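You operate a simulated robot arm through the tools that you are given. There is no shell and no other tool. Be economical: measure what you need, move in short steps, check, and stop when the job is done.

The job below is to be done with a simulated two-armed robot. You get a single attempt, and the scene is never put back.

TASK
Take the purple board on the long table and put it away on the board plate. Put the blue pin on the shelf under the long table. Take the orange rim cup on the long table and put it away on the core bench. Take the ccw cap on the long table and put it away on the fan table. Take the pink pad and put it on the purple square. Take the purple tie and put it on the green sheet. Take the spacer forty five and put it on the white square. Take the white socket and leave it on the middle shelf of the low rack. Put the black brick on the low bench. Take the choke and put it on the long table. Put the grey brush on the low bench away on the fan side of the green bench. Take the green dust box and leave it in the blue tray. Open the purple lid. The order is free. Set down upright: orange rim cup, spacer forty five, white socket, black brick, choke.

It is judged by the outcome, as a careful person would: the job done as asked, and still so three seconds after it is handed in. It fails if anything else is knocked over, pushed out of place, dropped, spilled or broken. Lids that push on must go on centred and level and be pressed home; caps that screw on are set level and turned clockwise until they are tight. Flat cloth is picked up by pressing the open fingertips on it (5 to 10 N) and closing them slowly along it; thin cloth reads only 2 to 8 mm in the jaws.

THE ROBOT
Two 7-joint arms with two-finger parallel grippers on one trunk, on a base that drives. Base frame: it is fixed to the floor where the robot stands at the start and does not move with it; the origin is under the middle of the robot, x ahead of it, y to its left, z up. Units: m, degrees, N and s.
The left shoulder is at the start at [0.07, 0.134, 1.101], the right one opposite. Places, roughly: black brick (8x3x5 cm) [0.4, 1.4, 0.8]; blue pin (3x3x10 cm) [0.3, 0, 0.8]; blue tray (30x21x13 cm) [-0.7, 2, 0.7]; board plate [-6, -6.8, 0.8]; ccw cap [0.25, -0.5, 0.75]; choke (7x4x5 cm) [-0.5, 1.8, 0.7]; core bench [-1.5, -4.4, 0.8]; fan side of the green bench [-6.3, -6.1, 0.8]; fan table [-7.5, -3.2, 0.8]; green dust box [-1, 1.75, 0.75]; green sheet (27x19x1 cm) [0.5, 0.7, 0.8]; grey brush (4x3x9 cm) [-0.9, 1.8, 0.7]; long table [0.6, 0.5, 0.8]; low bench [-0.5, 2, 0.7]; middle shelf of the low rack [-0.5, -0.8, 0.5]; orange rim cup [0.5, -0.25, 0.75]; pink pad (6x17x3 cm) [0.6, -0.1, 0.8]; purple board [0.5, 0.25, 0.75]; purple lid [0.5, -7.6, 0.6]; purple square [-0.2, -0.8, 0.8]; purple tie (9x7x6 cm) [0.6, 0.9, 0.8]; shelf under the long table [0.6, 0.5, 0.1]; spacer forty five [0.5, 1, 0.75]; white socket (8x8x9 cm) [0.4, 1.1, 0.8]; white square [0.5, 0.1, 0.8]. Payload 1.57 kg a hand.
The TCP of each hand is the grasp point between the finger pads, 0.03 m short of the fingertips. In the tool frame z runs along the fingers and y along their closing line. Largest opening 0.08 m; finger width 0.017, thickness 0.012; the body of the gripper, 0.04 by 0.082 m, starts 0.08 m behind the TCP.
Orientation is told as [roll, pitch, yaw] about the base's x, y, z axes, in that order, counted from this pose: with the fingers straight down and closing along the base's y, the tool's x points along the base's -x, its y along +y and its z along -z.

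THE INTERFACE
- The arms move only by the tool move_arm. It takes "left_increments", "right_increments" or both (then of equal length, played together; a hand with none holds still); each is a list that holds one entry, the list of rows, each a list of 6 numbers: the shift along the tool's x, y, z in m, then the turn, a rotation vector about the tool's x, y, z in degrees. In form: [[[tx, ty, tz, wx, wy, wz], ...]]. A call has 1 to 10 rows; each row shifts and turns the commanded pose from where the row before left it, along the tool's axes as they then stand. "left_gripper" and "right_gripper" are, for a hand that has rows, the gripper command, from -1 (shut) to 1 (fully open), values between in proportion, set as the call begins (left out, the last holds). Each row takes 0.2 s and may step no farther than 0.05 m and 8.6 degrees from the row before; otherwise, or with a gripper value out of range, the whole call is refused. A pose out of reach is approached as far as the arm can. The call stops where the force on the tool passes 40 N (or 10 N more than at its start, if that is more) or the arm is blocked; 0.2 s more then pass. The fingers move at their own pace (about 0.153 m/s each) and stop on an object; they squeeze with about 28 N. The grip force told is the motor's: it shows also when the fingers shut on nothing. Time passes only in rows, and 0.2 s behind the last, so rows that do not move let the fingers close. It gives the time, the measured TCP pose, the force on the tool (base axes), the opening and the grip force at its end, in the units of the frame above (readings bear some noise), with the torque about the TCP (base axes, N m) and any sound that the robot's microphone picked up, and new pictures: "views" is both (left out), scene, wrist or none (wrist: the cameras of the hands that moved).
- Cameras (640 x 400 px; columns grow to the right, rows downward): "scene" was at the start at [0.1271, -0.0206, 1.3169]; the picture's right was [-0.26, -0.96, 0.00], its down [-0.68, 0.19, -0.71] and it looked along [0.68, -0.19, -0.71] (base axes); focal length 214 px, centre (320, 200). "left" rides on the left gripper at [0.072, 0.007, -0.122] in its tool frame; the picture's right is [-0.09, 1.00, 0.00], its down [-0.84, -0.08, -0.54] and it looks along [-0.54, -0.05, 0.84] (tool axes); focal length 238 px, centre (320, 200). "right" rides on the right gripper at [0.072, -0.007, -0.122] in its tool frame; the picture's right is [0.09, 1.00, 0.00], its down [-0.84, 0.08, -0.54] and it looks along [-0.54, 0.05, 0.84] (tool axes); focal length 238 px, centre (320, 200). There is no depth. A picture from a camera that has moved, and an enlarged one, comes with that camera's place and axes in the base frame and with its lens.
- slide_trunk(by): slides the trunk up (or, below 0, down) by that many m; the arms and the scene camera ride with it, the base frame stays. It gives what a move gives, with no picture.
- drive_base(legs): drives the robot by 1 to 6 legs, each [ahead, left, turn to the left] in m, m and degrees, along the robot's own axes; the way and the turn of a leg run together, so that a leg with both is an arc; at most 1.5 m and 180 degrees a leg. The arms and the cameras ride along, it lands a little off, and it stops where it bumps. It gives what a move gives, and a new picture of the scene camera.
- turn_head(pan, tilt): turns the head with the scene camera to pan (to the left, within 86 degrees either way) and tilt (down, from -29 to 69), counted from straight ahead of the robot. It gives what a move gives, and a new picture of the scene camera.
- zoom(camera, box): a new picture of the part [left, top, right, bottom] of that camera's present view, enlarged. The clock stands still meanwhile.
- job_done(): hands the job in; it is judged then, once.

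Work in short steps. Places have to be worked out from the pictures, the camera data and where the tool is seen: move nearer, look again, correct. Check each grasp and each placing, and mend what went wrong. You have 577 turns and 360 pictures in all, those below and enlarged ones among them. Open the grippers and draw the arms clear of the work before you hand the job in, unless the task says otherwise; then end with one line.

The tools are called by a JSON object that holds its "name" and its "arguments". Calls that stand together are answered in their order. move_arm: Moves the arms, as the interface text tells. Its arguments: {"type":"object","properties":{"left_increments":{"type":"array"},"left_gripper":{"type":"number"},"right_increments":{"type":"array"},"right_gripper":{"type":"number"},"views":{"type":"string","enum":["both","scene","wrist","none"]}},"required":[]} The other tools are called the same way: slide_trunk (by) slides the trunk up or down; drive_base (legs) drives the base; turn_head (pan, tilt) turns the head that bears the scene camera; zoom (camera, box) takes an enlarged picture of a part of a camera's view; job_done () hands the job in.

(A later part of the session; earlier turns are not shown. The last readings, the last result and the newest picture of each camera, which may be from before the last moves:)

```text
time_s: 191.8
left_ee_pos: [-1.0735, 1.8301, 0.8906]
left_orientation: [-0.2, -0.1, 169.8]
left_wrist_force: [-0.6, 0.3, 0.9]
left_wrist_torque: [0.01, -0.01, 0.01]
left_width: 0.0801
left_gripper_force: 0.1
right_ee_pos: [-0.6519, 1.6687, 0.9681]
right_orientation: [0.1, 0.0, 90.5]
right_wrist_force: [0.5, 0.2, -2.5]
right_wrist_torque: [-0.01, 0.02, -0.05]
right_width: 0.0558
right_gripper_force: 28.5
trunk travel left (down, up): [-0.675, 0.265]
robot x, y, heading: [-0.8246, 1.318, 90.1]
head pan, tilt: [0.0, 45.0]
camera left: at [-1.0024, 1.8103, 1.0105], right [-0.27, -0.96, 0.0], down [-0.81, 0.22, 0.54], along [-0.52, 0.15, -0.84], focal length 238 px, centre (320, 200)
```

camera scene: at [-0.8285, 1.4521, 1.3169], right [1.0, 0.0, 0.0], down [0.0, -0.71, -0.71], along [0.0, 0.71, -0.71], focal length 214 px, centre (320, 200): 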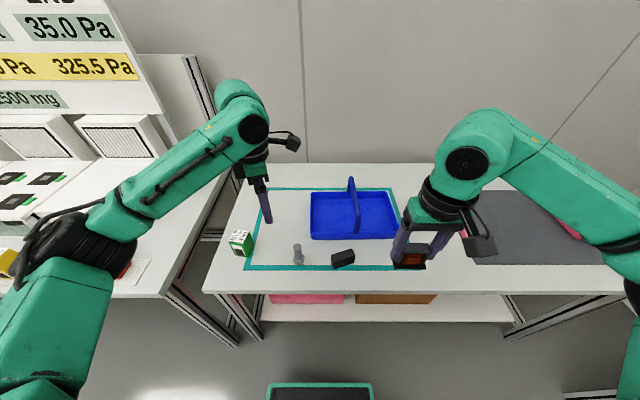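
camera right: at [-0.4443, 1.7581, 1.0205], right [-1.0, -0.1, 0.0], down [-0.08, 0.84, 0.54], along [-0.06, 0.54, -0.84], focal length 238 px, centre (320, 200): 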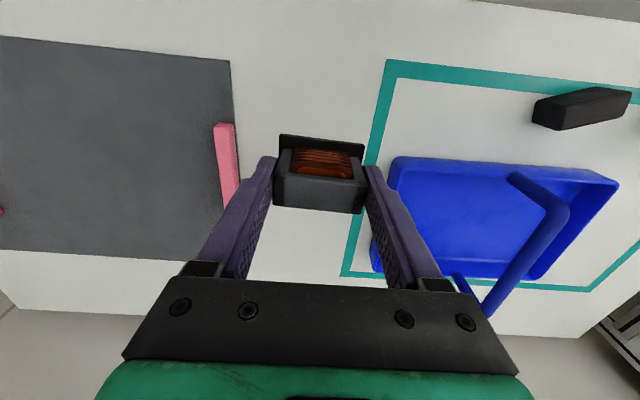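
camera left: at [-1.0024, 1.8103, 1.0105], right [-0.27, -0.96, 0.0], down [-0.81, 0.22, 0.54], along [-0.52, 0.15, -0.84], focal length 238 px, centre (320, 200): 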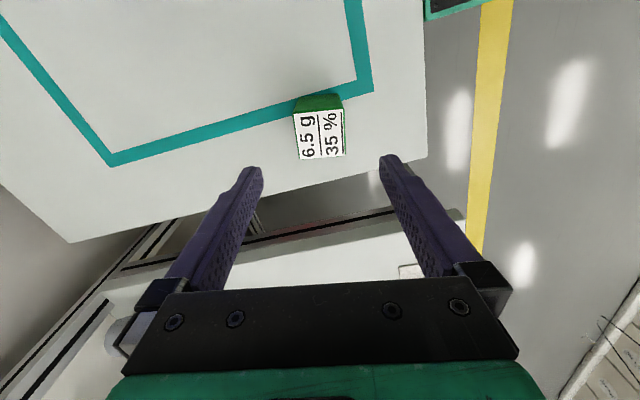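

Right over it and square. Lower, close, lift.

{"name": "move_arm", "arguments": {"left_increments": [[[0, 0, 0.04, 0, 0, 0], [0, 0, 0.04, 0, 0, 0], [0, 0, 0.04, 0, 0, 0], [0, 0, 0.025, 0, 0, 0], [0, 0, 0, 0, 0, 0]]], "views": "wrist"}}

{"name": "move_arm", "arguments": {"left_increments": [[[0, 0, 0, 0, 0, 0], [0, 0, 0, 0, 0, 0], [0, 0, 0, 0, 0, 0]]], "left_gripper": -1, "views": "none"}}

{"name": "move_arm", "arguments": {"left_increments": [[[0, 0, -0.03, 0, 0, 0], [0, 0, -0.04, 0, 0, 0], [0, 0, -0.04, 0, 0, 0], [0, 0, -0.04, 0, 0, 0], [0, 0, -0.04, 0, 0, 0], [0, 0, 0, 0, 0, 0]]], "views": "wrist"}}

```text
time_s: 192.9
left_ee_pos: [-1.0714, 1.8304, 0.7441]
left_orientation: [-0.2, -0.1, 169.7]
left_wrist_force: [0.2, 0.4, 0.1]
left_wrist_torque: [0.01, -0.01, 0.0]
left_width: 0.0801
left_gripper_force: 0.0
right_ee_pos: [-0.6501, 1.6679, 0.9674]
right_orientation: [0.2, 0.1, 90.5]
right_wrist_force: [0.7, -0.8, -2.2]
right_wrist_torque: [-0.06, -0.02, -0.03]
right_width: 0.0556
right_gripper_force: 28.1
trunk travel left (down, up): [-0.675, 0.265]
robot x, y, heading: [-0.826, 1.3216, 90.2]
head pan, tilt: [0.0, 45.0]
camera left: at [-1.0016, 1.8108, 0.8644], right [-0.27, -0.96, 0.0], down [-0.81, 0.22, 0.54], along [-0.52, 0.15, -0.84], focal length 238 px, centre (320, 200)
```

left: 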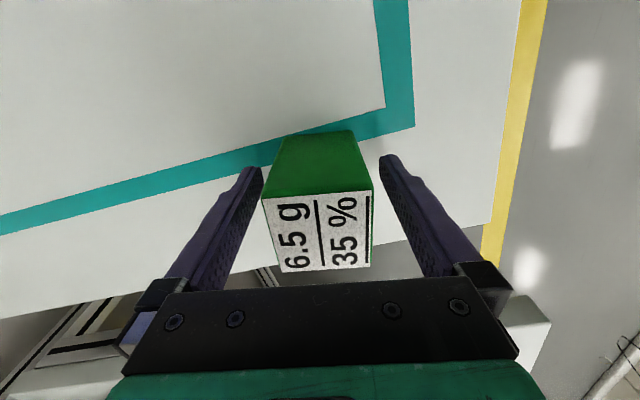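

```text
time_s: 193.8
left_ee_pos: [-1.0712, 1.8311, 0.7434]
left_orientation: [-0.1, -0.1, 169.9]
left_wrist_force: [0.9, 0.0, 0.0]
left_wrist_torque: [-0.03, -0.01, -0.03]
left_width: 0.0496
left_gripper_force: 28.0
right_ee_pos: [-0.6502, 1.6685, 0.9673]
right_orientation: [0.1, 0.1, 90.6]
right_wrist_force: [-0.7, -1.2, -2.7]
right_wrist_torque: [0.0, 0.04, 0.02]
right_width: 0.0556
right_gripper_force: 27.8
trunk travel left (down, up): [-0.675, 0.265]
robot x, y, heading: [-0.8263, 1.3219, 90.0]
head pan, tilt: [0.0, 45.0]
```

```text
time_s: 195.2
left_ee_pos: [-1.0703, 1.8305, 0.932]
left_orientation: [-0.1, 0.0, 169.8]
left_wrist_force: [-0.5, -0.8, -0.7]
left_wrist_torque: [0.02, 0.01, 0.03]
left_width: 0.0498
left_gripper_force: 28.7
right_ee_pos: [-0.6509, 1.6699, 0.9685]
right_orientation: [0.1, 0.1, 90.4]
right_wrist_force: [0.3, -0.1, -1.7]
right_wrist_torque: [-0.01, 0.02, 0.02]
right_width: 0.0556
right_gripper_force: 27.3
trunk travel left (down, up): [-0.675, 0.265]
robot x, y, heading: [-0.8267, 1.3212, 89.8]
head pan, tilt: [0.0, 45.0]
camera left: at [-1.001, 1.8104, 1.0543], right [-0.27, -0.96, 0.0], down [-0.81, 0.22, 0.54], along [-0.52, 0.15, -0.84], focal length 238 px, centre (320, 200)
```

left: 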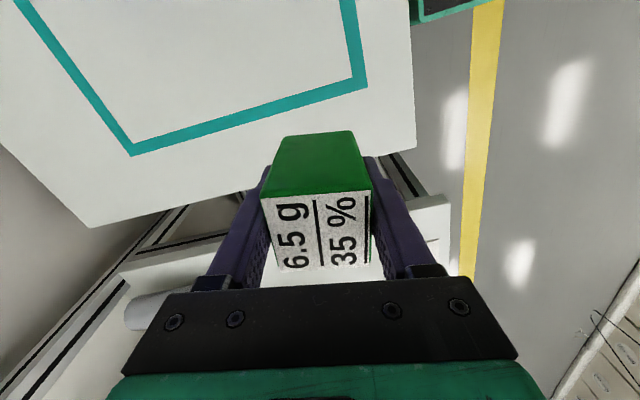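

Box held. Drive 8 cm nearer and carry it over the tray's left half.

{"name": "drive_base", "arguments": {"legs": [[0.08, 0, 0]]}}

{"name": "move_arm", "arguments": {"left_increments": [[[0.036, -0.018, 0, 0, 0, 0], [0.036, -0.018, 0, 0, 0, 0], [0.036, -0.018, 0, 0, 0, 0], [0.036, -0.018, 0, 0, 0, 0], [0.036, -0.018, 0, 0, 0, 0], [0.036, -0.018, 0, 0, 0, 0], [0.036, -0.002, 0, 0, 0, 0], [0, 0, 0, 0, 0, 0]]], "views": "both"}}

```text
time_s: 196.2
left_ee_pos: [-1.0703, 1.9104, 0.934]
left_orientation: [-0.2, -0.1, 169.7]
left_wrist_force: [0.1, -0.3, -1.4]
left_wrist_torque: [-0.01, 0.03, 0.0]
left_width: 0.0496
left_gripper_force: 28.0
right_ee_pos: [-0.6521, 1.7486, 0.9679]
right_orientation: [0.0, 0.0, 90.5]
right_wrist_force: [1.2, -1.1, -1.5]
right_wrist_torque: [-0.01, 0.0, 0.05]
right_width: 0.0556
right_gripper_force: 28.3
trunk travel left (down, up): [-0.675, 0.265]
robot x, y, heading: [-0.826, 1.4017, 90.3]
head pan, tilt: [0.0, 45.0]
camera scene: at [-0.8294, 1.5316, 1.317], right [1.0, 0.0, 0.0], down [0.0, -0.71, -0.71], along [0.0, 0.71, -0.71], focal length 214 px, centre (320, 200)
```

scene: 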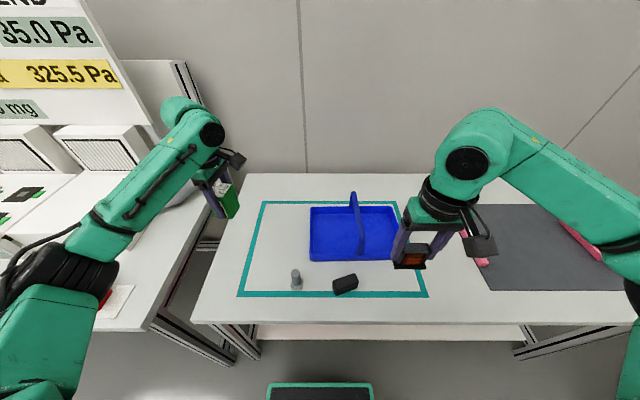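

```text
time_s: 198.0
left_ee_pos: [-0.8049, 1.9694, 0.9326]
left_orientation: [-0.3, 0.0, 169.8]
left_wrist_force: [0.0, 0.1, -1.4]
left_wrist_torque: [-0.02, 0.0, 0.01]
left_width: 0.0496
left_gripper_force: 28.2
left hand out of reach, approached as far as the arm can: row 7
right_ee_pos: [-0.6526, 1.7499, 0.9688]
right_orientation: [0.1, 0.0, 90.5]
right_wrist_force: [-0.2, 0.2, -1.7]
right_wrist_torque: [-0.01, 0.01, 0.02]
right_width: 0.0559
right_gripper_force: 27.7
trunk travel left (down, up): [-0.675, 0.265]
robot x, y, heading: [-0.828, 1.4004, 90.5]
head pan, tilt: [0.0, 45.0]
camera scene: at [-0.8304, 1.5329, 1.3168], right [1.0, 0.0, 0.0], down [0.0, -0.71, -0.71], along [0.0, 0.71, -0.71], focal length 214 px, centre (320, 200)
camera left: at [-0.7359, 1.9494, 1.0529], right [-0.27, -0.96, 0.0], down [-0.81, 0.22, 0.54], along [-0.52, 0.15, -0.84], focal length 238 px, centre (320, 200)
```

scene: 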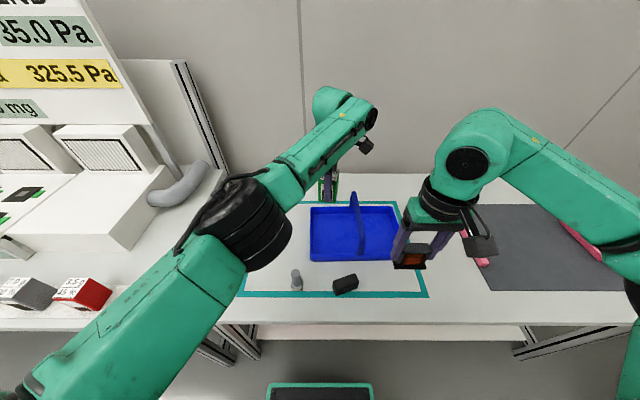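
left: 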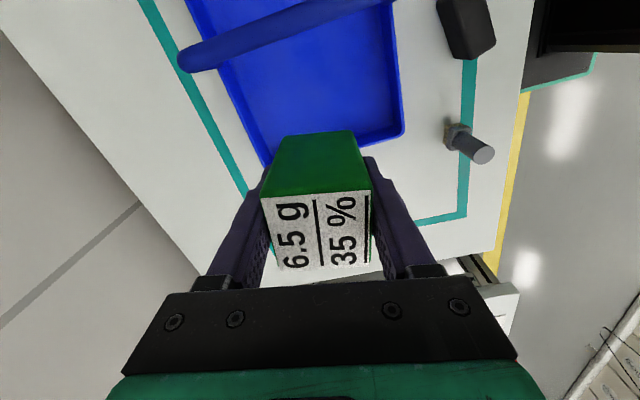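

Box is over the tray's left half (tray x -0.856..-0.58, y 1.87..2.06). Lower slowly into it.

{"name": "move_arm", "arguments": {"left_increments": [[[0, 0, 0.04, 0, 0, 0], [0, 0, 0.04, 0, 0, 0], [0, 0, 0.04, 0, 0, 0], [0, 0, 0.02, 0, 0, 0], [0, 0, 0.01, 0, 0, 0], [0, 0, 0, 0, 0, 0]]], "views": "both"}}

```text
time_s: 199.4
left_ee_pos: [-0.8062, 1.9642, 0.8033]
left_orientation: [-0.2, -0.1, 169.7]
left_wrist_force: [0.6, 0.8, -1.8]
left_wrist_torque: [0.03, -0.02, 0.0]
left_width: 0.0498
left_gripper_force: 27.6
left hand out of reach, approached as far as the arm can: row 4
right_ee_pos: [-0.6508, 1.7479, 0.9687]
right_orientation: [0.0, 0.0, 90.6]
right_wrist_force: [0.2, -0.2, -2.1]
right_wrist_torque: [0.02, 0.02, 0.02]
right_width: 0.0556
right_gripper_force: 28.0
trunk travel left (down, up): [-0.675, 0.265]
robot x, y, heading: [-0.8246, 1.3988, 90.3]
head pan, tilt: [0.0, 45.0]
camera scene: at [-0.8293, 1.5322, 1.3169], right [1.0, 0.0, 0.0], down [0.0, -0.71, -0.71], along [0.0, 0.71, -0.71], focal length 214 px, centre (320, 200)
camera left: at [-0.7375, 1.9451, 0.924], right [-0.27, -0.96, 0.0], down [-0.81, 0.22, 0.54], along [-0.52, 0.15, -0.84], focal length 238 px, centre (320, 200)
```

scene: 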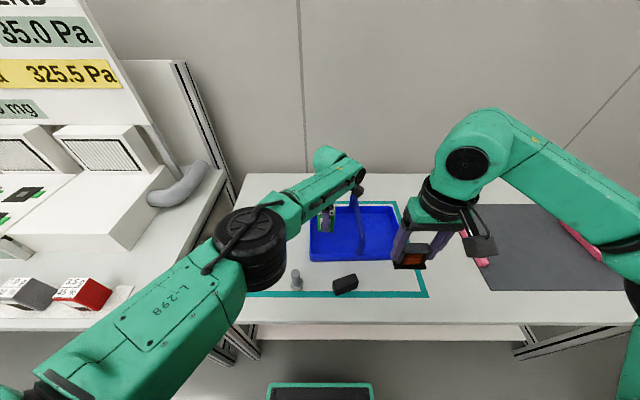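
left: 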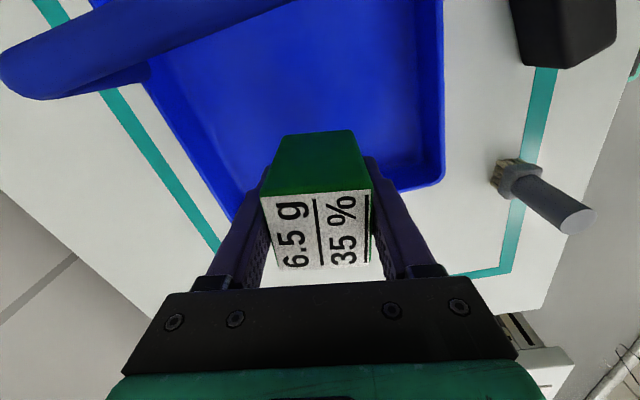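

Nudge 1.2 cm away from the wall and lower to the tray floor.

{"name": "move_arm", "arguments": {"left_increments": [[[0.012, 0, 0.01, 0, 0, 0], [0, 0, 0.015, 0, 0, 0], [0, 0, 0.008, 0, 0, 0], [0, 0, 0.006, 0, 0, 0], [0, 0, 0.006, 0, 0, 0], [0, 0, 0.005, 0, 0, 0], [0, 0, 0, 0, 0, 0]]], "views": "wrist"}}

```text
time_s: 201.0
left_ee_pos: [-0.8037, 1.9538, 0.7588]
left_orientation: [-0.2, -0.1, 169.8]
left_wrist_force: [0.6, -0.1, -1.0]
left_wrist_torque: [0.01, -0.02, -0.02]
left_width: 0.0496
left_gripper_force: 27.7
left hand out of reach, approached as far as the arm can: row 1, 2, 5
right_ee_pos: [-0.6503, 1.7494, 0.9685]
right_orientation: [0.1, 0.1, 90.5]
right_wrist_force: [-0.3, 0.6, -2.9]
right_wrist_torque: [0.01, -0.03, -0.03]
right_width: 0.0554
right_gripper_force: 28.0
trunk travel left (down, up): [-0.675, 0.265]
robot x, y, heading: [-0.8254, 1.4012, 90.0]
head pan, tilt: [0.0, 45.0]
camera left: at [-0.7352, 1.9342, 0.8803], right [-0.27, -0.96, 0.0], down [-0.81, 0.22, 0.54], along [-0.52, 0.15, -0.84], focal length 238 px, centre (320, 200)
```

left: 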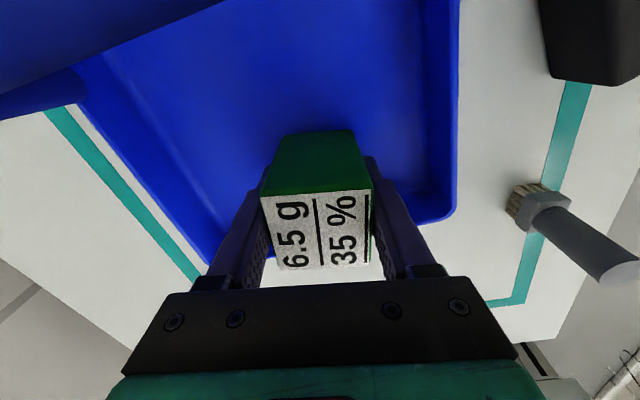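

A few more millimetres to the floor.

{"name": "move_arm", "arguments": {"left_increments": [[[0, 0, 0.004, 0, 0, 0], [0, 0, 0.003, 0, 0, 0], [0, 0, 0.003, 0, 0, 0], [0, 0, 0, 0, 0, 0]]], "views": "none"}}

```text
time_s: 202.0
left_ee_pos: [-0.8052, 1.9516, 0.75]
left_orientation: [-0.2, 0.0, 169.8]
left_wrist_force: [-1.2, 0.8, -1.1]
left_wrist_torque: [0.01, -0.01, 0.02]
left_width: 0.0497
left_gripper_force: 28.0
left hand out of reach, approached as far as the arm can: row 2
right_ee_pos: [-0.6508, 1.7489, 0.9681]
right_orientation: [0.1, 0.0, 90.5]
right_wrist_force: [0.4, 0.4, -1.0]
right_wrist_torque: [-0.03, -0.02, 0.0]
right_width: 0.0557
right_gripper_force: 27.5
trunk travel left (down, up): [-0.675, 0.265]
robot x, y, heading: [-0.8261, 1.3982, 90.0]
head pan, tilt: [0.0, 45.0]
```

{"name": "move_arm", "arguments": {"left_increments": [[[0, 0, 0.003, 0, 0, 0], [0, 0, 0, 0, 0, 0]]], "views": "none"}}

{"name": "move_arm", "arguments": {"left_increments": [[[0, 0, 0, 0, 0, 0], [0, 0, 0, 0, 0, 0], [0, 0, 0, 0, 0, 0]]], "left_gripper": 0.7, "views": "none"}}

{"name": "move_arm", "arguments": {"left_increments": [[[0, 0, -0.03, 0, 0, 0], [0, 0, -0.04, 0, 0, 0], [0, 0, -0.04, 0, 0, 0], [0, 0, -0.04, 0, 0, 0], [0, 0, -0.03, 0, 0, 0]]], "views": "wrist"}}

```text
time_s: 202.6
left_ee_pos: [-0.8046, 1.9516, 0.7491]
left_orientation: [-0.6, -0.1, 169.8]
left_wrist_force: [0.7, 4.6, 14.1]
left_wrist_torque: [-0.17, 0.12, 0.01]
left_width: 0.0495
left_gripper_force: 28.2
right_ee_pos: [-0.6518, 1.7475, 0.969]
right_orientation: [0.1, -0.2, 90.4]
right_wrist_force: [0.0, 0.6, -2.0]
right_wrist_torque: [-0.01, 0.01, 0.04]
right_width: 0.0554
right_gripper_force: 27.9
trunk travel left (down, up): [-0.675, 0.265]
robot x, y, heading: [-0.8306, 1.3993, 90.6]
head pan, tilt: [0.0, 45.0]
```

```text
time_s: 203.4
left_ee_pos: [-0.8051, 1.9507, 0.7464]
left_orientation: [-0.3, -0.1, 169.8]
left_wrist_force: [-0.2, 0.0, -0.1]
left_wrist_torque: [-0.01, -0.04, -0.01]
left_width: 0.0681
left_gripper_force: 0.0
right_ee_pos: [-0.6509, 1.7485, 0.9674]
right_orientation: [0.1, 0.0, 90.5]
right_wrist_force: [-0.5, -0.5, -1.5]
right_wrist_torque: [0.01, 0.02, 0.01]
right_width: 0.0556
right_gripper_force: 28.0
trunk travel left (down, up): [-0.675, 0.265]
robot x, y, heading: [-0.8295, 1.4006, 90.4]
head pan, tilt: [0.0, 45.0]
```

```text
time_s: 204.6
left_ee_pos: [-0.8055, 1.951, 0.9054]
left_orientation: [-0.1, 0.0, 169.8]
left_wrist_force: [0.1, -0.3, 0.3]
left_wrist_torque: [-0.02, -0.01, 0.02]
left_width: 0.0682
left_gripper_force: 0.1
left hand out of reach, approached as far as the arm can: row 1
right_ee_pos: [-0.6533, 1.7474, 0.9686]
right_orientation: [0.0, 0.0, 90.5]
right_wrist_force: [-0.3, -0.1, -1.7]
right_wrist_torque: [0.02, -0.01, 0.01]
right_width: 0.0556
right_gripper_force: 27.9
trunk travel left (down, up): [-0.675, 0.265]
robot x, y, heading: [-0.827, 1.4022, 90.3]
head pan, tilt: [0.0, 45.0]
camera left: at [-0.7361, 1.9317, 1.027], right [-0.27, -0.96, 0.0], down [-0.81, 0.22, 0.54], along [-0.52, 0.15, -0.84], focal length 238 px, centre (320, 200)
```

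left: 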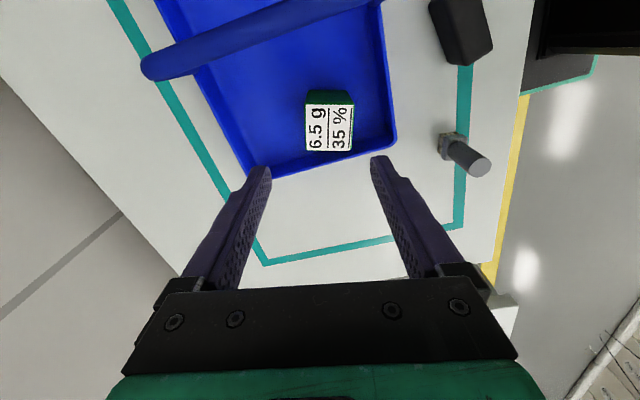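

Dust box sits in the tray. Next the brush at about (-0.89, 1.793) with the left hand.

{"name": "move_arm", "arguments": {"left_increments": [[[-0.0143, 0.0427, 0, 0, 0, 0], [-0.0143, 0.0427, 0, 0, 0, 0], [-0.0143, 0.0427, 0, 0, 0, 0], [-0.0143, 0.0427, 0, 0, 0, 0], [0, 0, 0.03, 0, 0, 0], [0, 0, 0, 0, 0, 0]]], "left_gripper": 0.7, "views": "wrist"}}

```text
time_s: 206.0
left_ee_pos: [-0.8912, 1.7941, 0.8759]
left_orientation: [-0.1, -0.1, 169.8]
left_wrist_force: [-0.2, -0.5, 0.1]
left_wrist_torque: [0.0, 0.01, -0.01]
left_width: 0.0678
left_gripper_force: 0.1
right_ee_pos: [-0.6503, 1.7487, 0.9679]
right_orientation: [0.0, 0.1, 90.5]
right_wrist_force: [0.4, 0.0, -1.7]
right_wrist_torque: [0.02, 0.02, 0.02]
right_width: 0.0553
right_gripper_force: 27.5
trunk travel left (down, up): [-0.675, 0.265]
robot x, y, heading: [-0.8256, 1.399, 89.9]
head pan, tilt: [0.0, 45.0]
camera left: at [-0.8219, 1.7736, 0.9967], right [-0.27, -0.96, 0.0], down [-0.81, 0.22, 0.54], along [-0.52, 0.15, -0.84], focal length 238 px, centre (320, 200)
```

left: 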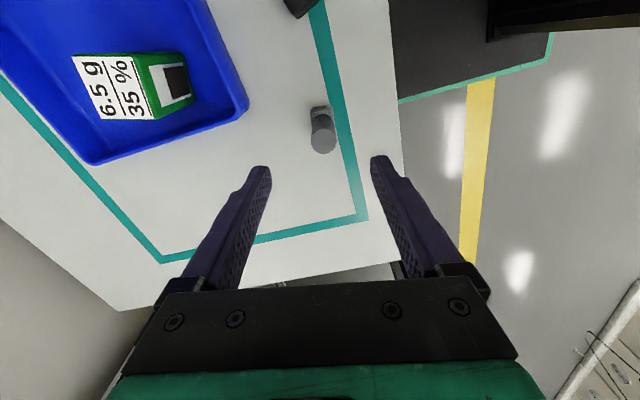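

Aligned. Lower to z 0.765, close, lift.

{"name": "move_arm", "arguments": {"left_increments": [[[0.003, 0.003, 0.04, 0, 0, 0], [0, 0, 0.04, 0, 0, 0], [0, 0, 0.033, 0, 0, 0], [0, 0, 0, 0, 0, 0]]], "views": "wrist"}}

{"name": "move_arm", "arguments": {"left_increments": [[[0, 0, 0, 0, 0, 0], [0, 0, 0, 0, 0, 0], [0, 0, 0, 0, 0, 0]]], "left_gripper": -1, "views": "none"}}

{"name": "move_arm", "arguments": {"left_increments": [[[0, 0, -0.03, 0, 0, 0], [0, 0, -0.04, 0, 0, 0], [0, 0, -0.04, 0, 0, 0], [0, 0, -0.04, 0, 0, 0], [0, 0, -0.03, 0, 0, 0]]], "views": "both"}}

```text
time_s: 207.0
left_ee_pos: [-0.8876, 1.791, 0.7625]
left_orientation: [-0.2, -0.1, 169.8]
left_wrist_force: [0.2, 0.0, 0.7]
left_wrist_torque: [-0.02, 0.01, 0.0]
left_width: 0.0679
left_gripper_force: 0.1
right_ee_pos: [-0.6518, 1.7484, 0.968]
right_orientation: [0.1, 0.0, 90.5]
right_wrist_force: [-0.1, 0.5, -2.1]
right_wrist_torque: [-0.01, 0.0, 0.02]
right_width: 0.0553
right_gripper_force: 27.9
trunk travel left (down, up): [-0.675, 0.265]
robot x, y, heading: [-0.8271, 1.4034, 90.3]
head pan, tilt: [0.0, 45.0]
camera left: at [-0.8187, 1.7712, 0.8836], right [-0.27, -0.96, 0.0], down [-0.81, 0.22, 0.54], along [-0.52, 0.15, -0.84], focal length 238 px, centre (320, 200)
```

left: 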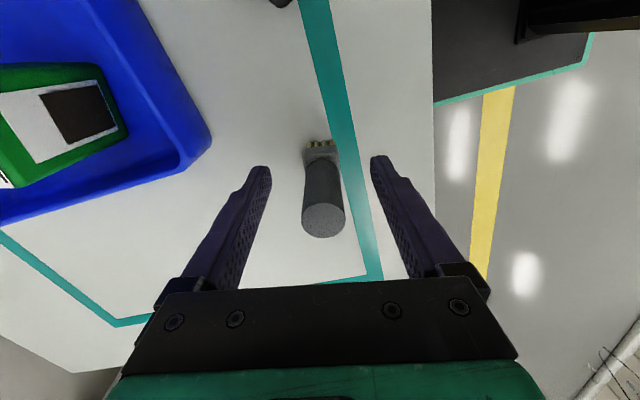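

```text
time_s: 207.8
left_ee_pos: [-0.8878, 1.7906, 0.7627]
left_orientation: [-0.2, -0.1, 169.7]
left_wrist_force: [-0.9, 0.1, 0.1]
left_wrist_torque: [0.03, -0.04, 0.02]
left_width: 0.0227
left_gripper_force: 28.6
right_ee_pos: [-0.6515, 1.7493, 0.9688]
right_orientation: [0.1, -0.1, 90.5]
right_wrist_force: [-1.2, -0.1, -1.3]
right_wrist_torque: [-0.04, -0.01, 0.0]
right_width: 0.0555
right_gripper_force: 27.6
trunk travel left (down, up): [-0.675, 0.265]
robot x, y, heading: [-0.8255, 1.401, 90.1]
head pan, tilt: [0.0, 45.0]
```

```text
time_s: 209.0
left_ee_pos: [-0.887, 1.7895, 0.944]
left_orientation: [-0.1, -0.1, 169.8]
left_wrist_force: [0.1, 0.4, 0.1]
left_wrist_torque: [0.0, -0.01, 0.0]
left_width: 0.0227
left_gripper_force: 28.8
right_ee_pos: [-0.6519, 1.7485, 0.9693]
right_orientation: [0.1, 0.0, 90.5]
right_wrist_force: [-0.1, -0.3, -2.8]
right_wrist_torque: [0.04, -0.04, -0.04]
right_width: 0.0556
right_gripper_force: 28.0
trunk travel left (down, up): [-0.675, 0.265]
robot x, y, heading: [-0.8308, 1.3963, 90.2]
head pan, tilt: [0.0, 45.0]
camera scene: at [-0.8292, 1.5318, 1.3169], right [1.0, 0.0, 0.0], down [0.0, -0.71, -0.71], along [0.0, 0.71, -0.71], focal length 214 px, centre (320, 200)
camera left: at [-0.8181, 1.7697, 1.0647], right [-0.27, -0.96, 0.0], down [-0.81, 0.22, 0.54], along [-0.52, 0.15, -0.84], focal length 238 px, centre (320, 200)
```

scene: 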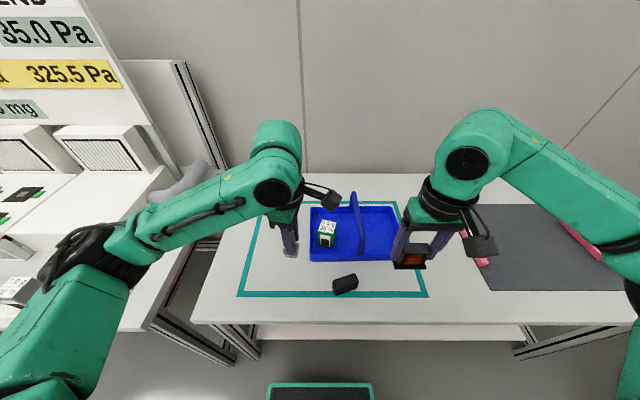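
left: 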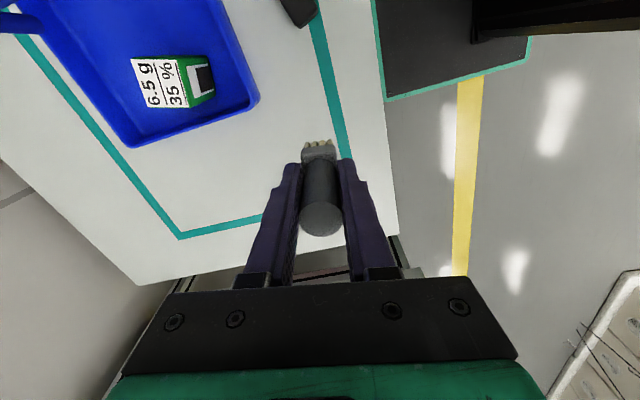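

Both held. Drive to the table in front of the green sheet, where (0.31, 0.70) is free, to set the choke.

{"name": "drive_base", "arguments": {"legs": [[-0.53, 0, 0], [0, 0, -90], [0.65, 0, 0]]}}

{"name": "zoom", "arguments": {"camera": "right", "box": [0, 0, 640, 400]}}

```text
time_s: 219.1
left_ee_pos: [0.2124, 0.9335, 0.9439]
left_orientation: [-0.2, -0.1, 80.0]
left_wrist_force: [0.3, 0.1, -0.2]
left_wrist_torque: [0.01, 0.03, -0.01]
left_width: 0.0222
left_gripper_force: 28.3
right_ee_pos: [0.172, 0.6966, 0.9685]
right_orientation: [0.0, 0.0, 0.7]
right_wrist_force: [-1.0, 0.3, -2.1]
right_wrist_torque: [-0.03, 0.04, -0.02]
right_width: 0.0553
right_gripper_force: 27.7
trunk travel left (down, up): [-0.675, 0.265]
robot x, y, heading: [-0.1769, 0.8744, 0.5]
head pan, tilt: [0.0, 45.0]
camera scene: at [-0.0486, 0.8733, 1.3169], right [0.01, -1.0, 0.0], down [-0.71, 0.0, -0.71], along [0.71, 0.0, -0.71], focal length 214 px, centre (320, 200)
```

scene: 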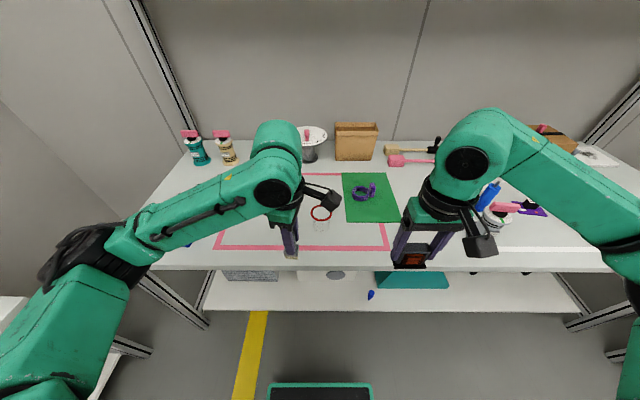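

```text
1.00 times, centred on (320, 200) of right
camera zoom: at [0.1004, 0.6899, 1.0901], right [-0.1, 0.99, 0.0], down [0.84, 0.09, 0.54], along [0.54, 0.06, -0.84], focal length 238 px, centre (320, 200)
```

zoom: 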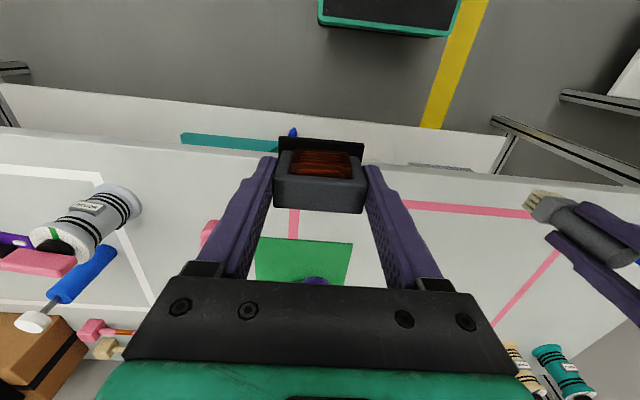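

Extend the right arm (base stays) and lower the choke at (0.305, 0.695).

{"name": "move_arm", "arguments": {"right_increments": [[[-0.045, 0, 0, 0, 0, 0], [-0.045, 0, 0, 0, 0, 0], [-0.045, 0, 0, 0, 0, 0], [0, 0, 0.04, 0, 0, 0], [0, 0, 0.04, 0, 0, 0], [0, 0, 0.04, 0, 0, 0], [0, 0, 0.03, 0, 0, 0], [0, 0, 0, 0, 0, 0]]], "views": "wrist"}}

```text
time_s: 220.9
left_ee_pos: [0.2116, 0.9342, 0.9434]
left_orientation: [-0.2, 0.0, 80.0]
left_wrist_force: [-0.1, 0.4, -0.2]
left_wrist_torque: [0.0, 0.0, -0.03]
left_width: 0.0224
left_gripper_force: 28.3
right_ee_pos: [0.3065, 0.6978, 0.8174]
right_orientation: [0.1, 0.0, 0.7]
right_wrist_force: [-0.6, 0.2, -2.4]
right_wrist_torque: [-0.01, -0.01, 0.04]
right_width: 0.0556
right_gripper_force: 27.9
trunk travel left (down, up): [-0.675, 0.265]
robot x, y, heading: [-0.1756, 0.8736, 0.4]
head pan, tilt: [0.0, 45.0]
camera right: at [0.236, 0.6913, 0.9404], right [-0.1, 0.99, 0.0], down [0.84, 0.09, 0.54], along [0.54, 0.06, -0.84], focal length 238 px, centre (320, 200)
```

right: 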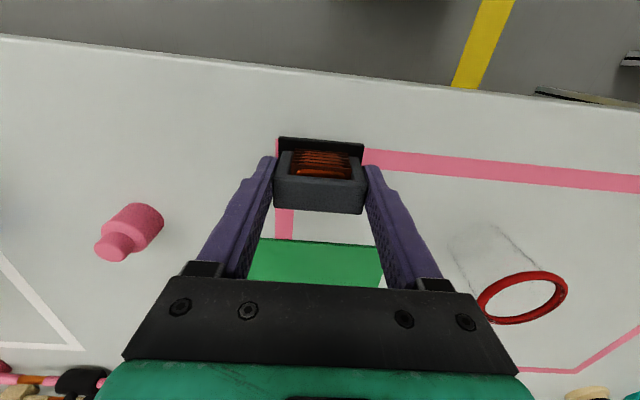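

Clear below. Lower to contact and release.

{"name": "move_arm", "arguments": {"right_increments": [[[0, 0, 0.012, 0, 0, 0], [0, 0, 0.006, 0, 0, 0], [0, 0, 0.004, 0, 0, 0], [0, 0, 0.002, 0, 0, 0], [0, 0, 0, 0, 0, 0]]], "views": "none"}}

```text
time_s: 222.1
left_ee_pos: [0.2117, 0.9326, 0.9448]
left_orientation: [-0.3, 0.0, 80.1]
left_wrist_force: [0.3, -0.2, -0.1]
left_wrist_torque: [-0.01, -0.04, 0.0]
left_width: 0.0223
left_gripper_force: 28.2
right_ee_pos: [0.306, 0.6994, 0.7968]
right_orientation: [0.1, -0.4, 0.6]
right_wrist_force: [4.7, -5.4, 21.8]
right_wrist_torque: [0.03, -0.08, -0.12]
right_width: 0.0555
right_gripper_force: 28.2
trunk travel left (down, up): [-0.675, 0.265]
robot x, y, heading: [-0.1776, 0.8671, 0.3]
head pan, tilt: [0.0, 45.0]
```

{"name": "move_arm", "arguments": {"right_increments": [[[0, 0, -0.001, 0, 0, 0], [0, 0, 0, 0, 0, 0], [0, 0, 0, 0, 0, 0]]], "right_gripper": 1, "views": "none"}}

{"name": "move_arm", "arguments": {"right_increments": [[[0, 0, -0.03, 0, 0, 0], [0, 0, -0.04, 0, 0, 0], [0, 0, -0.04, 0, 0, 0], [0, 0, -0.04, 0, 0, 0], [0.04, 0, -0.03, 0, 0, 0], [0.04, 0, 0, 0, 0, 0], [0, 0, 0, 0, 0, 0]]], "views": "wrist"}}

```text
time_s: 222.9
left_ee_pos: [0.2116, 0.9331, 0.9431]
left_orientation: [-0.2, -0.1, 80.0]
left_wrist_force: [0.8, 0.0, -0.5]
left_wrist_torque: [0.03, -0.01, -0.02]
left_width: 0.0222
left_gripper_force: 28.5
right_ee_pos: [0.3069, 0.6985, 0.7945]
right_orientation: [0.1, 0.0, 0.7]
right_wrist_force: [-1.3, -0.1, 0.2]
right_wrist_torque: [0.0, 0.02, -0.01]
right_width: 0.0802
right_gripper_force: 0.2
trunk travel left (down, up): [-0.675, 0.265]
robot x, y, heading: [-0.1798, 0.8714, 0.7]
head pan, tilt: [0.0, 45.0]
```

```text
time_s: 224.5
left_ee_pos: [0.2121, 0.9336, 0.9425]
left_orientation: [-0.1, 0.0, 80.1]
left_wrist_force: [-0.4, -0.3, -0.5]
left_wrist_torque: [-0.04, 0.0, -0.03]
left_width: 0.0228
left_gripper_force: 27.8
right_ee_pos: [0.2257, 0.6977, 0.9755]
right_orientation: [0.1, 0.1, 0.7]
right_wrist_force: [-0.2, -0.6, 0.8]
right_wrist_torque: [0.0, 0.04, 0.01]
right_width: 0.0801
right_gripper_force: 0.1
trunk travel left (down, up): [-0.675, 0.265]
robot x, y, heading: [-0.1769, 0.8672, 0.4]
head pan, tilt: [0.0, 45.0]
camera right: at [0.1557, 0.6912, 1.0974], right [-0.1, 0.99, 0.0], down [0.84, 0.09, 0.54], along [0.54, 0.06, -0.84], focal length 238 px, centre (320, 200)
```

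right: 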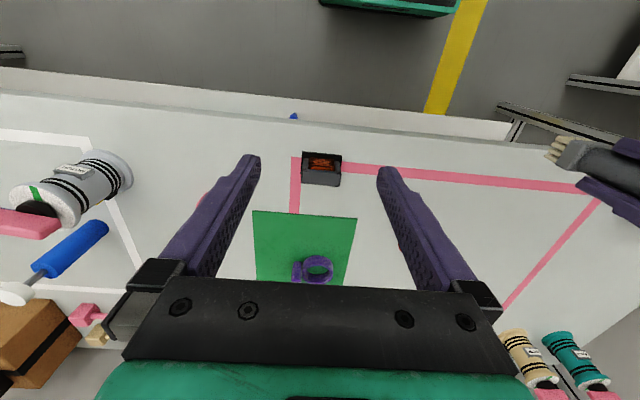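

Choke is on the table. Now go to the purple board with the right hand.

{"name": "drive_base", "arguments": {"legs": [[-0.1, 0, 0], [0, -0.58, 0], [0.2, 0, -0.4]]}}

{"name": "zoom", "arguments": {"camera": "right", "box": [0, 0, 640, 400]}}

```text
time_s: 229.8
left_ee_pos: [0.3137, 0.3453, 0.9441]
left_orientation: [-0.2, -0.1, 79.4]
left_wrist_force: [0.0, 0.4, -0.4]
left_wrist_torque: [0.0, -0.01, -0.02]
left_width: 0.0225
left_gripper_force: 27.4
right_ee_pos: [0.3258, 0.1102, 0.9759]
right_orientation: [0.1, 0.1, 0.2]
right_wrist_force: [-0.3, -0.2, -0.2]
right_wrist_torque: [-0.03, 0.02, -0.01]
right_width: 0.08
right_gripper_force: 0.0
trunk travel left (down, up): [-0.675, 0.265]
robot x, y, heading: [-0.0748, 0.2901, -0.2]
head pan, tilt: [0.0, 45.0]
camera scene: at [0.0523, 0.289, 1.317], right [0.0, -1.0, 0.0], down [-0.71, 0.0, -0.71], along [0.71, 0.0, -0.71], focal length 214 px, centre (320, 200)
```

scene: 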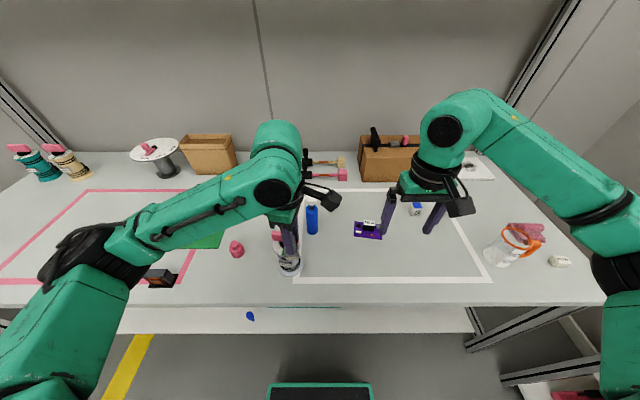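

```text
1.00 times, centred on (320, 200) of right
camera zoom: at [0.2544, 0.1046, 1.0977], right [-0.09, 1.0, 0.0], down [0.84, 0.08, 0.54], along [0.54, 0.05, -0.84], focal length 238 px, centre (320, 200)
```

zoom: 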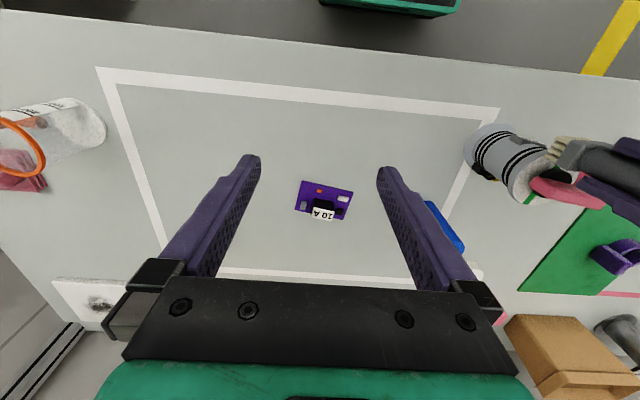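

Raise the brush clear, and look at the board from nearer.

{"name": "move_arm", "arguments": {"left_increments": [[[0, 0, -0.04, 0, 0, 0], [0, 0, -0.04, 0, 0, 0], [0, 0, 0, 0, 0, 0]]], "right_increments": [[[-0.045, 0.007, 0.02, 0, 0, 0], [-0.045, 0.007, 0.02, 0, 0, 0], [-0.045, 0.007, 0.02, 0, 0, 0]]], "views": "none"}}

{"name": "zoom", "arguments": {"camera": "right", "box": [240, 80, 400, 180]}}

```text
time_s: 230.6
left_ee_pos: [0.3139, 0.3459, 1.0223]
left_orientation: [-0.1, 0.0, 79.4]
left_wrist_force: [0.6, 0.7, -0.9]
left_wrist_torque: [0.0, 0.04, 0.01]
left_width: 0.0225
left_gripper_force: 27.9
right_ee_pos: [0.4629, 0.1323, 0.9146]
right_orientation: [0.0, 0.1, 0.2]
right_wrist_force: [0.1, 0.1, 0.2]
right_wrist_torque: [-0.04, 0.05, 0.0]
right_width: 0.0796
right_gripper_force: 0.0
trunk travel left (down, up): [-0.675, 0.265]
robot x, y, heading: [-0.0766, 0.2868, -0.3]
head pan, tilt: [0.0, 45.0]
```

```text
4.00 times, centred on (320, 130) of right
camera zoom: at [0.3916, 0.1276, 1.0368], right [-0.1, 1.0, 0.0], down [0.84, 0.08, 0.54], along [0.54, 0.05, -0.84], focal length 953 px, centre (320, 480)
```

zoom: 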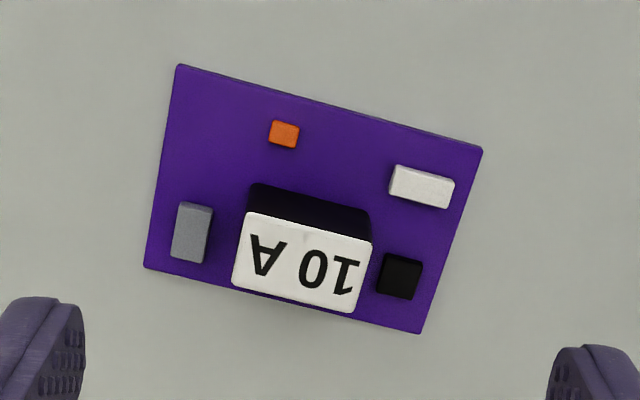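

I'll grip the "10 A" block across its narrow side: right hand yaw about -99°. Turn it.

{"name": "move_arm", "arguments": {"right_increments": [[[0, 0, 0, 0, 0, 8.5], [0, 0, 0, 0, 0, 8.5], [0, 0, 0, 0, 0, 8.5], [0, 0, 0, 0, 0, 8.5], [0, 0, 0, 0, 0, 8.5], [0, 0, 0, 0, 0, 8.5], [0, 0, 0, 0, 0, 8.5], [0, 0, 0, 0, 0, 8.5], [0, 0, 0, 0, 0, 8.5], [0, 0, 0, 0, 0, 8.5]]], "views": "none"}}

{"name": "move_arm", "arguments": {"right_increments": [[[0, 0, 0, 0, 0, 7.2], [0, 0, 0, 0, 0, 7.0], [0, 0, 0, 0, 0, 0]]], "views": "wrist"}}

```text
time_s: 232.8
left_ee_pos: [0.3137, 0.3451, 1.0224]
left_orientation: [-0.1, -0.1, 79.4]
left_wrist_force: [0.0, -0.4, 0.0]
left_wrist_torque: [0.0, 0.01, 0.03]
left_width: 0.0225
left_gripper_force: 28.0
right_ee_pos: [0.4604, 0.1318, 0.9152]
right_orientation: [0.0, 0.1, -85.0]
right_wrist_force: [0.0, -0.1, 0.6]
right_wrist_torque: [-0.01, -0.01, -0.01]
right_width: 0.0799
right_gripper_force: 0.0
trunk travel left (down, up): [-0.675, 0.265]
robot x, y, heading: [-0.0768, 0.2856, -0.1]
head pan, tilt: [0.0, 45.0]
```

```text
time_s: 233.6
left_ee_pos: [0.3137, 0.3457, 1.0226]
left_orientation: [-0.2, -0.1, 79.4]
left_wrist_force: [-0.5, -0.1, -0.2]
left_wrist_torque: [0.02, 0.01, 0.01]
left_width: 0.0227
left_gripper_force: 27.8
right_ee_pos: [0.4604, 0.1324, 0.9151]
right_orientation: [0.1, 0.1, -99.2]
right_wrist_force: [0.5, -0.3, 0.3]
right_wrist_torque: [-0.03, 0.01, 0.01]
right_width: 0.08
right_gripper_force: 0.1
trunk travel left (down, up): [-0.675, 0.265]
robot x, y, heading: [-0.0771, 0.2866, -0.0]
head pan, tilt: [0.0, 45.0]
camera right: at [0.4662, 0.2051, 1.0378], right [1.0, -0.07, 0.0], down [-0.06, -0.84, 0.54], along [-0.04, -0.54, -0.84], focal length 238 px, centre (320, 200)
```

right: 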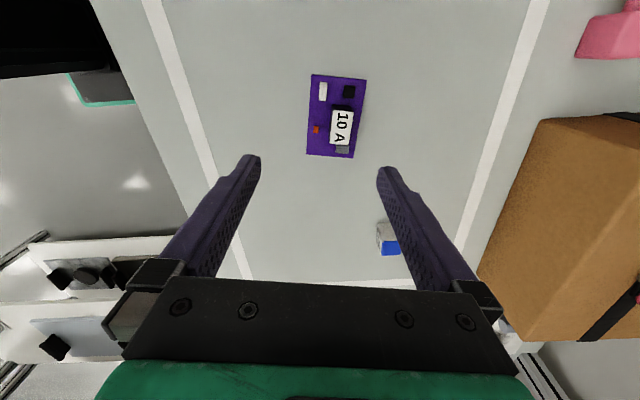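

Block at (0.484, 0.133). Shift and lower to z 0.84, fingers half open.

{"name": "move_arm", "arguments": {"right_increments": [[[0.004, 0.0233, 0.03, 0, 0, 0], [0, 0, 0.04, 0, 0, 0], [0, 0, 0, 0, 0, 0]]], "right_gripper": 0.4, "views": "none"}}

{"name": "zoom", "arguments": {"camera": "right", "box": [200, 60, 440, 210]}}

```text
time_s: 234.4
left_ee_pos: [0.3122, 0.3449, 1.0232]
left_orientation: [-0.1, -0.1, 79.5]
left_wrist_force: [-0.5, -0.4, 0.6]
left_wrist_torque: [0.0, -0.02, 0.01]
left_width: 0.0225
left_gripper_force: 27.9
right_ee_pos: [0.4847, 0.1337, 0.845]
right_orientation: [-0.1, 0.0, -99.1]
right_wrist_force: [0.0, -0.9, 0.0]
right_wrist_torque: [0.01, 0.0, 0.01]
right_width: 0.056
right_gripper_force: 0.0
trunk travel left (down, up): [-0.675, 0.265]
robot x, y, heading: [-0.0752, 0.2878, -0.2]
head pan, tilt: [0.0, 45.0]
```

```text
2.67 times, centred on (320, 135) of right
camera zoom: at [0.4898, 0.2061, 0.9678], right [1.0, -0.07, 0.0], down [-0.06, -0.84, 0.54], along [-0.04, -0.54, -0.84], focal length 636 px, centre (320, 373)
```

zoom: 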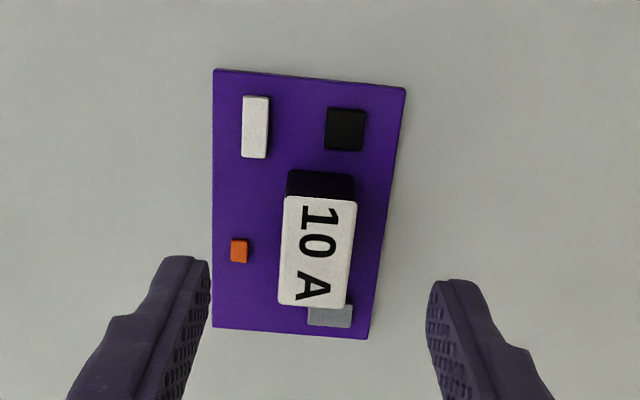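

Centred. Lower so the tips stop just above the board and close on the block.

{"name": "move_arm", "arguments": {"right_increments": [[[0, 0, 0.03, 0, 0, 0], [0, 0, 0.021, 0, 0, 0], [0, 0, 0, 0, 0, 0]]], "views": "none"}}

{"name": "move_arm", "arguments": {"right_increments": [[[0, 0, 0, 0, 0, 0], [0, 0, 0, 0, 0, 0], [0, 0, 0, 0, 0, 0]]], "right_gripper": -1, "views": "none"}}

{"name": "move_arm", "arguments": {"right_increments": [[[0, 0, -0.03, 0, 0, 0], [0, 0, -0.04, 0, 0, 0], [0, 0, -0.04, 0, 0, 0], [0, 0, -0.04, 0, 0, 0], [0, 0, 0, 0, 0, 0]]], "views": "wrist"}}

```text
time_s: 235.2
left_ee_pos: [0.313, 0.3452, 1.0226]
left_orientation: [-0.2, -0.1, 79.4]
left_wrist_force: [0.3, -0.9, -1.4]
left_wrist_torque: [0.04, -0.01, -0.03]
left_width: 0.0227
left_gripper_force: 28.2
right_ee_pos: [0.4839, 0.133, 0.7932]
right_orientation: [-0.1, 0.1, -99.0]
right_wrist_force: [-0.1, 0.3, -0.6]
right_wrist_torque: [0.02, 0.0, 0.03]
right_width: 0.056
right_gripper_force: 0.0
trunk travel left (down, up): [-0.675, 0.265]
robot x, y, heading: [-0.0786, 0.2899, -0.2]
head pan, tilt: [0.0, 45.0]
```

```text
time_s: 236.0
left_ee_pos: [0.3124, 0.3462, 1.0233]
left_orientation: [-0.2, -0.1, 79.5]
left_wrist_force: [-0.2, 0.1, -1.1]
left_wrist_torque: [0.02, -0.04, 0.01]
left_width: 0.0222
left_gripper_force: 27.9
right_ee_pos: [0.4843, 0.1325, 0.794]
right_orientation: [0.1, 0.0, -99.1]
right_wrist_force: [-0.8, 0.9, -0.6]
right_wrist_torque: [-0.02, 0.03, -0.03]
right_width: 0.0212
right_gripper_force: 28.4
trunk travel left (down, up): [-0.675, 0.265]
robot x, y, heading: [-0.0801, 0.2922, 0.0]
head pan, tilt: [0.0, 45.0]
```

```text
time_s: 237.2
left_ee_pos: [0.3138, 0.3455, 1.0221]
left_orientation: [-0.1, -0.2, 79.3]
left_wrist_force: [0.4, 0.0, 0.3]
left_wrist_torque: [0.02, -0.01, -0.01]
left_width: 0.0226
left_gripper_force: 28.1
right_ee_pos: [0.4855, 0.1338, 0.9451]
right_orientation: [0.0, 0.1, -99.1]
right_wrist_force: [0.3, -0.3, -1.2]
right_wrist_torque: [0.0, 0.02, 0.03]
right_width: 0.0212
right_gripper_force: 28.3
trunk travel left (down, up): [-0.675, 0.265]
robot x, y, heading: [-0.0807, 0.29, -0.2]
head pan, tilt: [0.0, 45.0]
camera right: at [0.491, 0.2065, 1.0667], right [1.0, -0.07, 0.0], down [-0.06, -0.84, 0.54], along [-0.04, -0.54, -0.84], focal length 238 px, centre (320, 200)
```

right: 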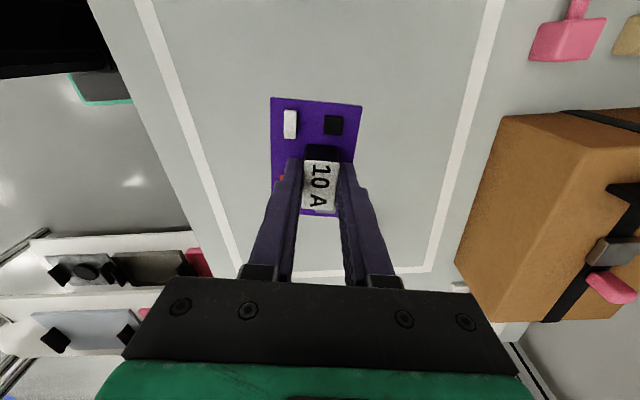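

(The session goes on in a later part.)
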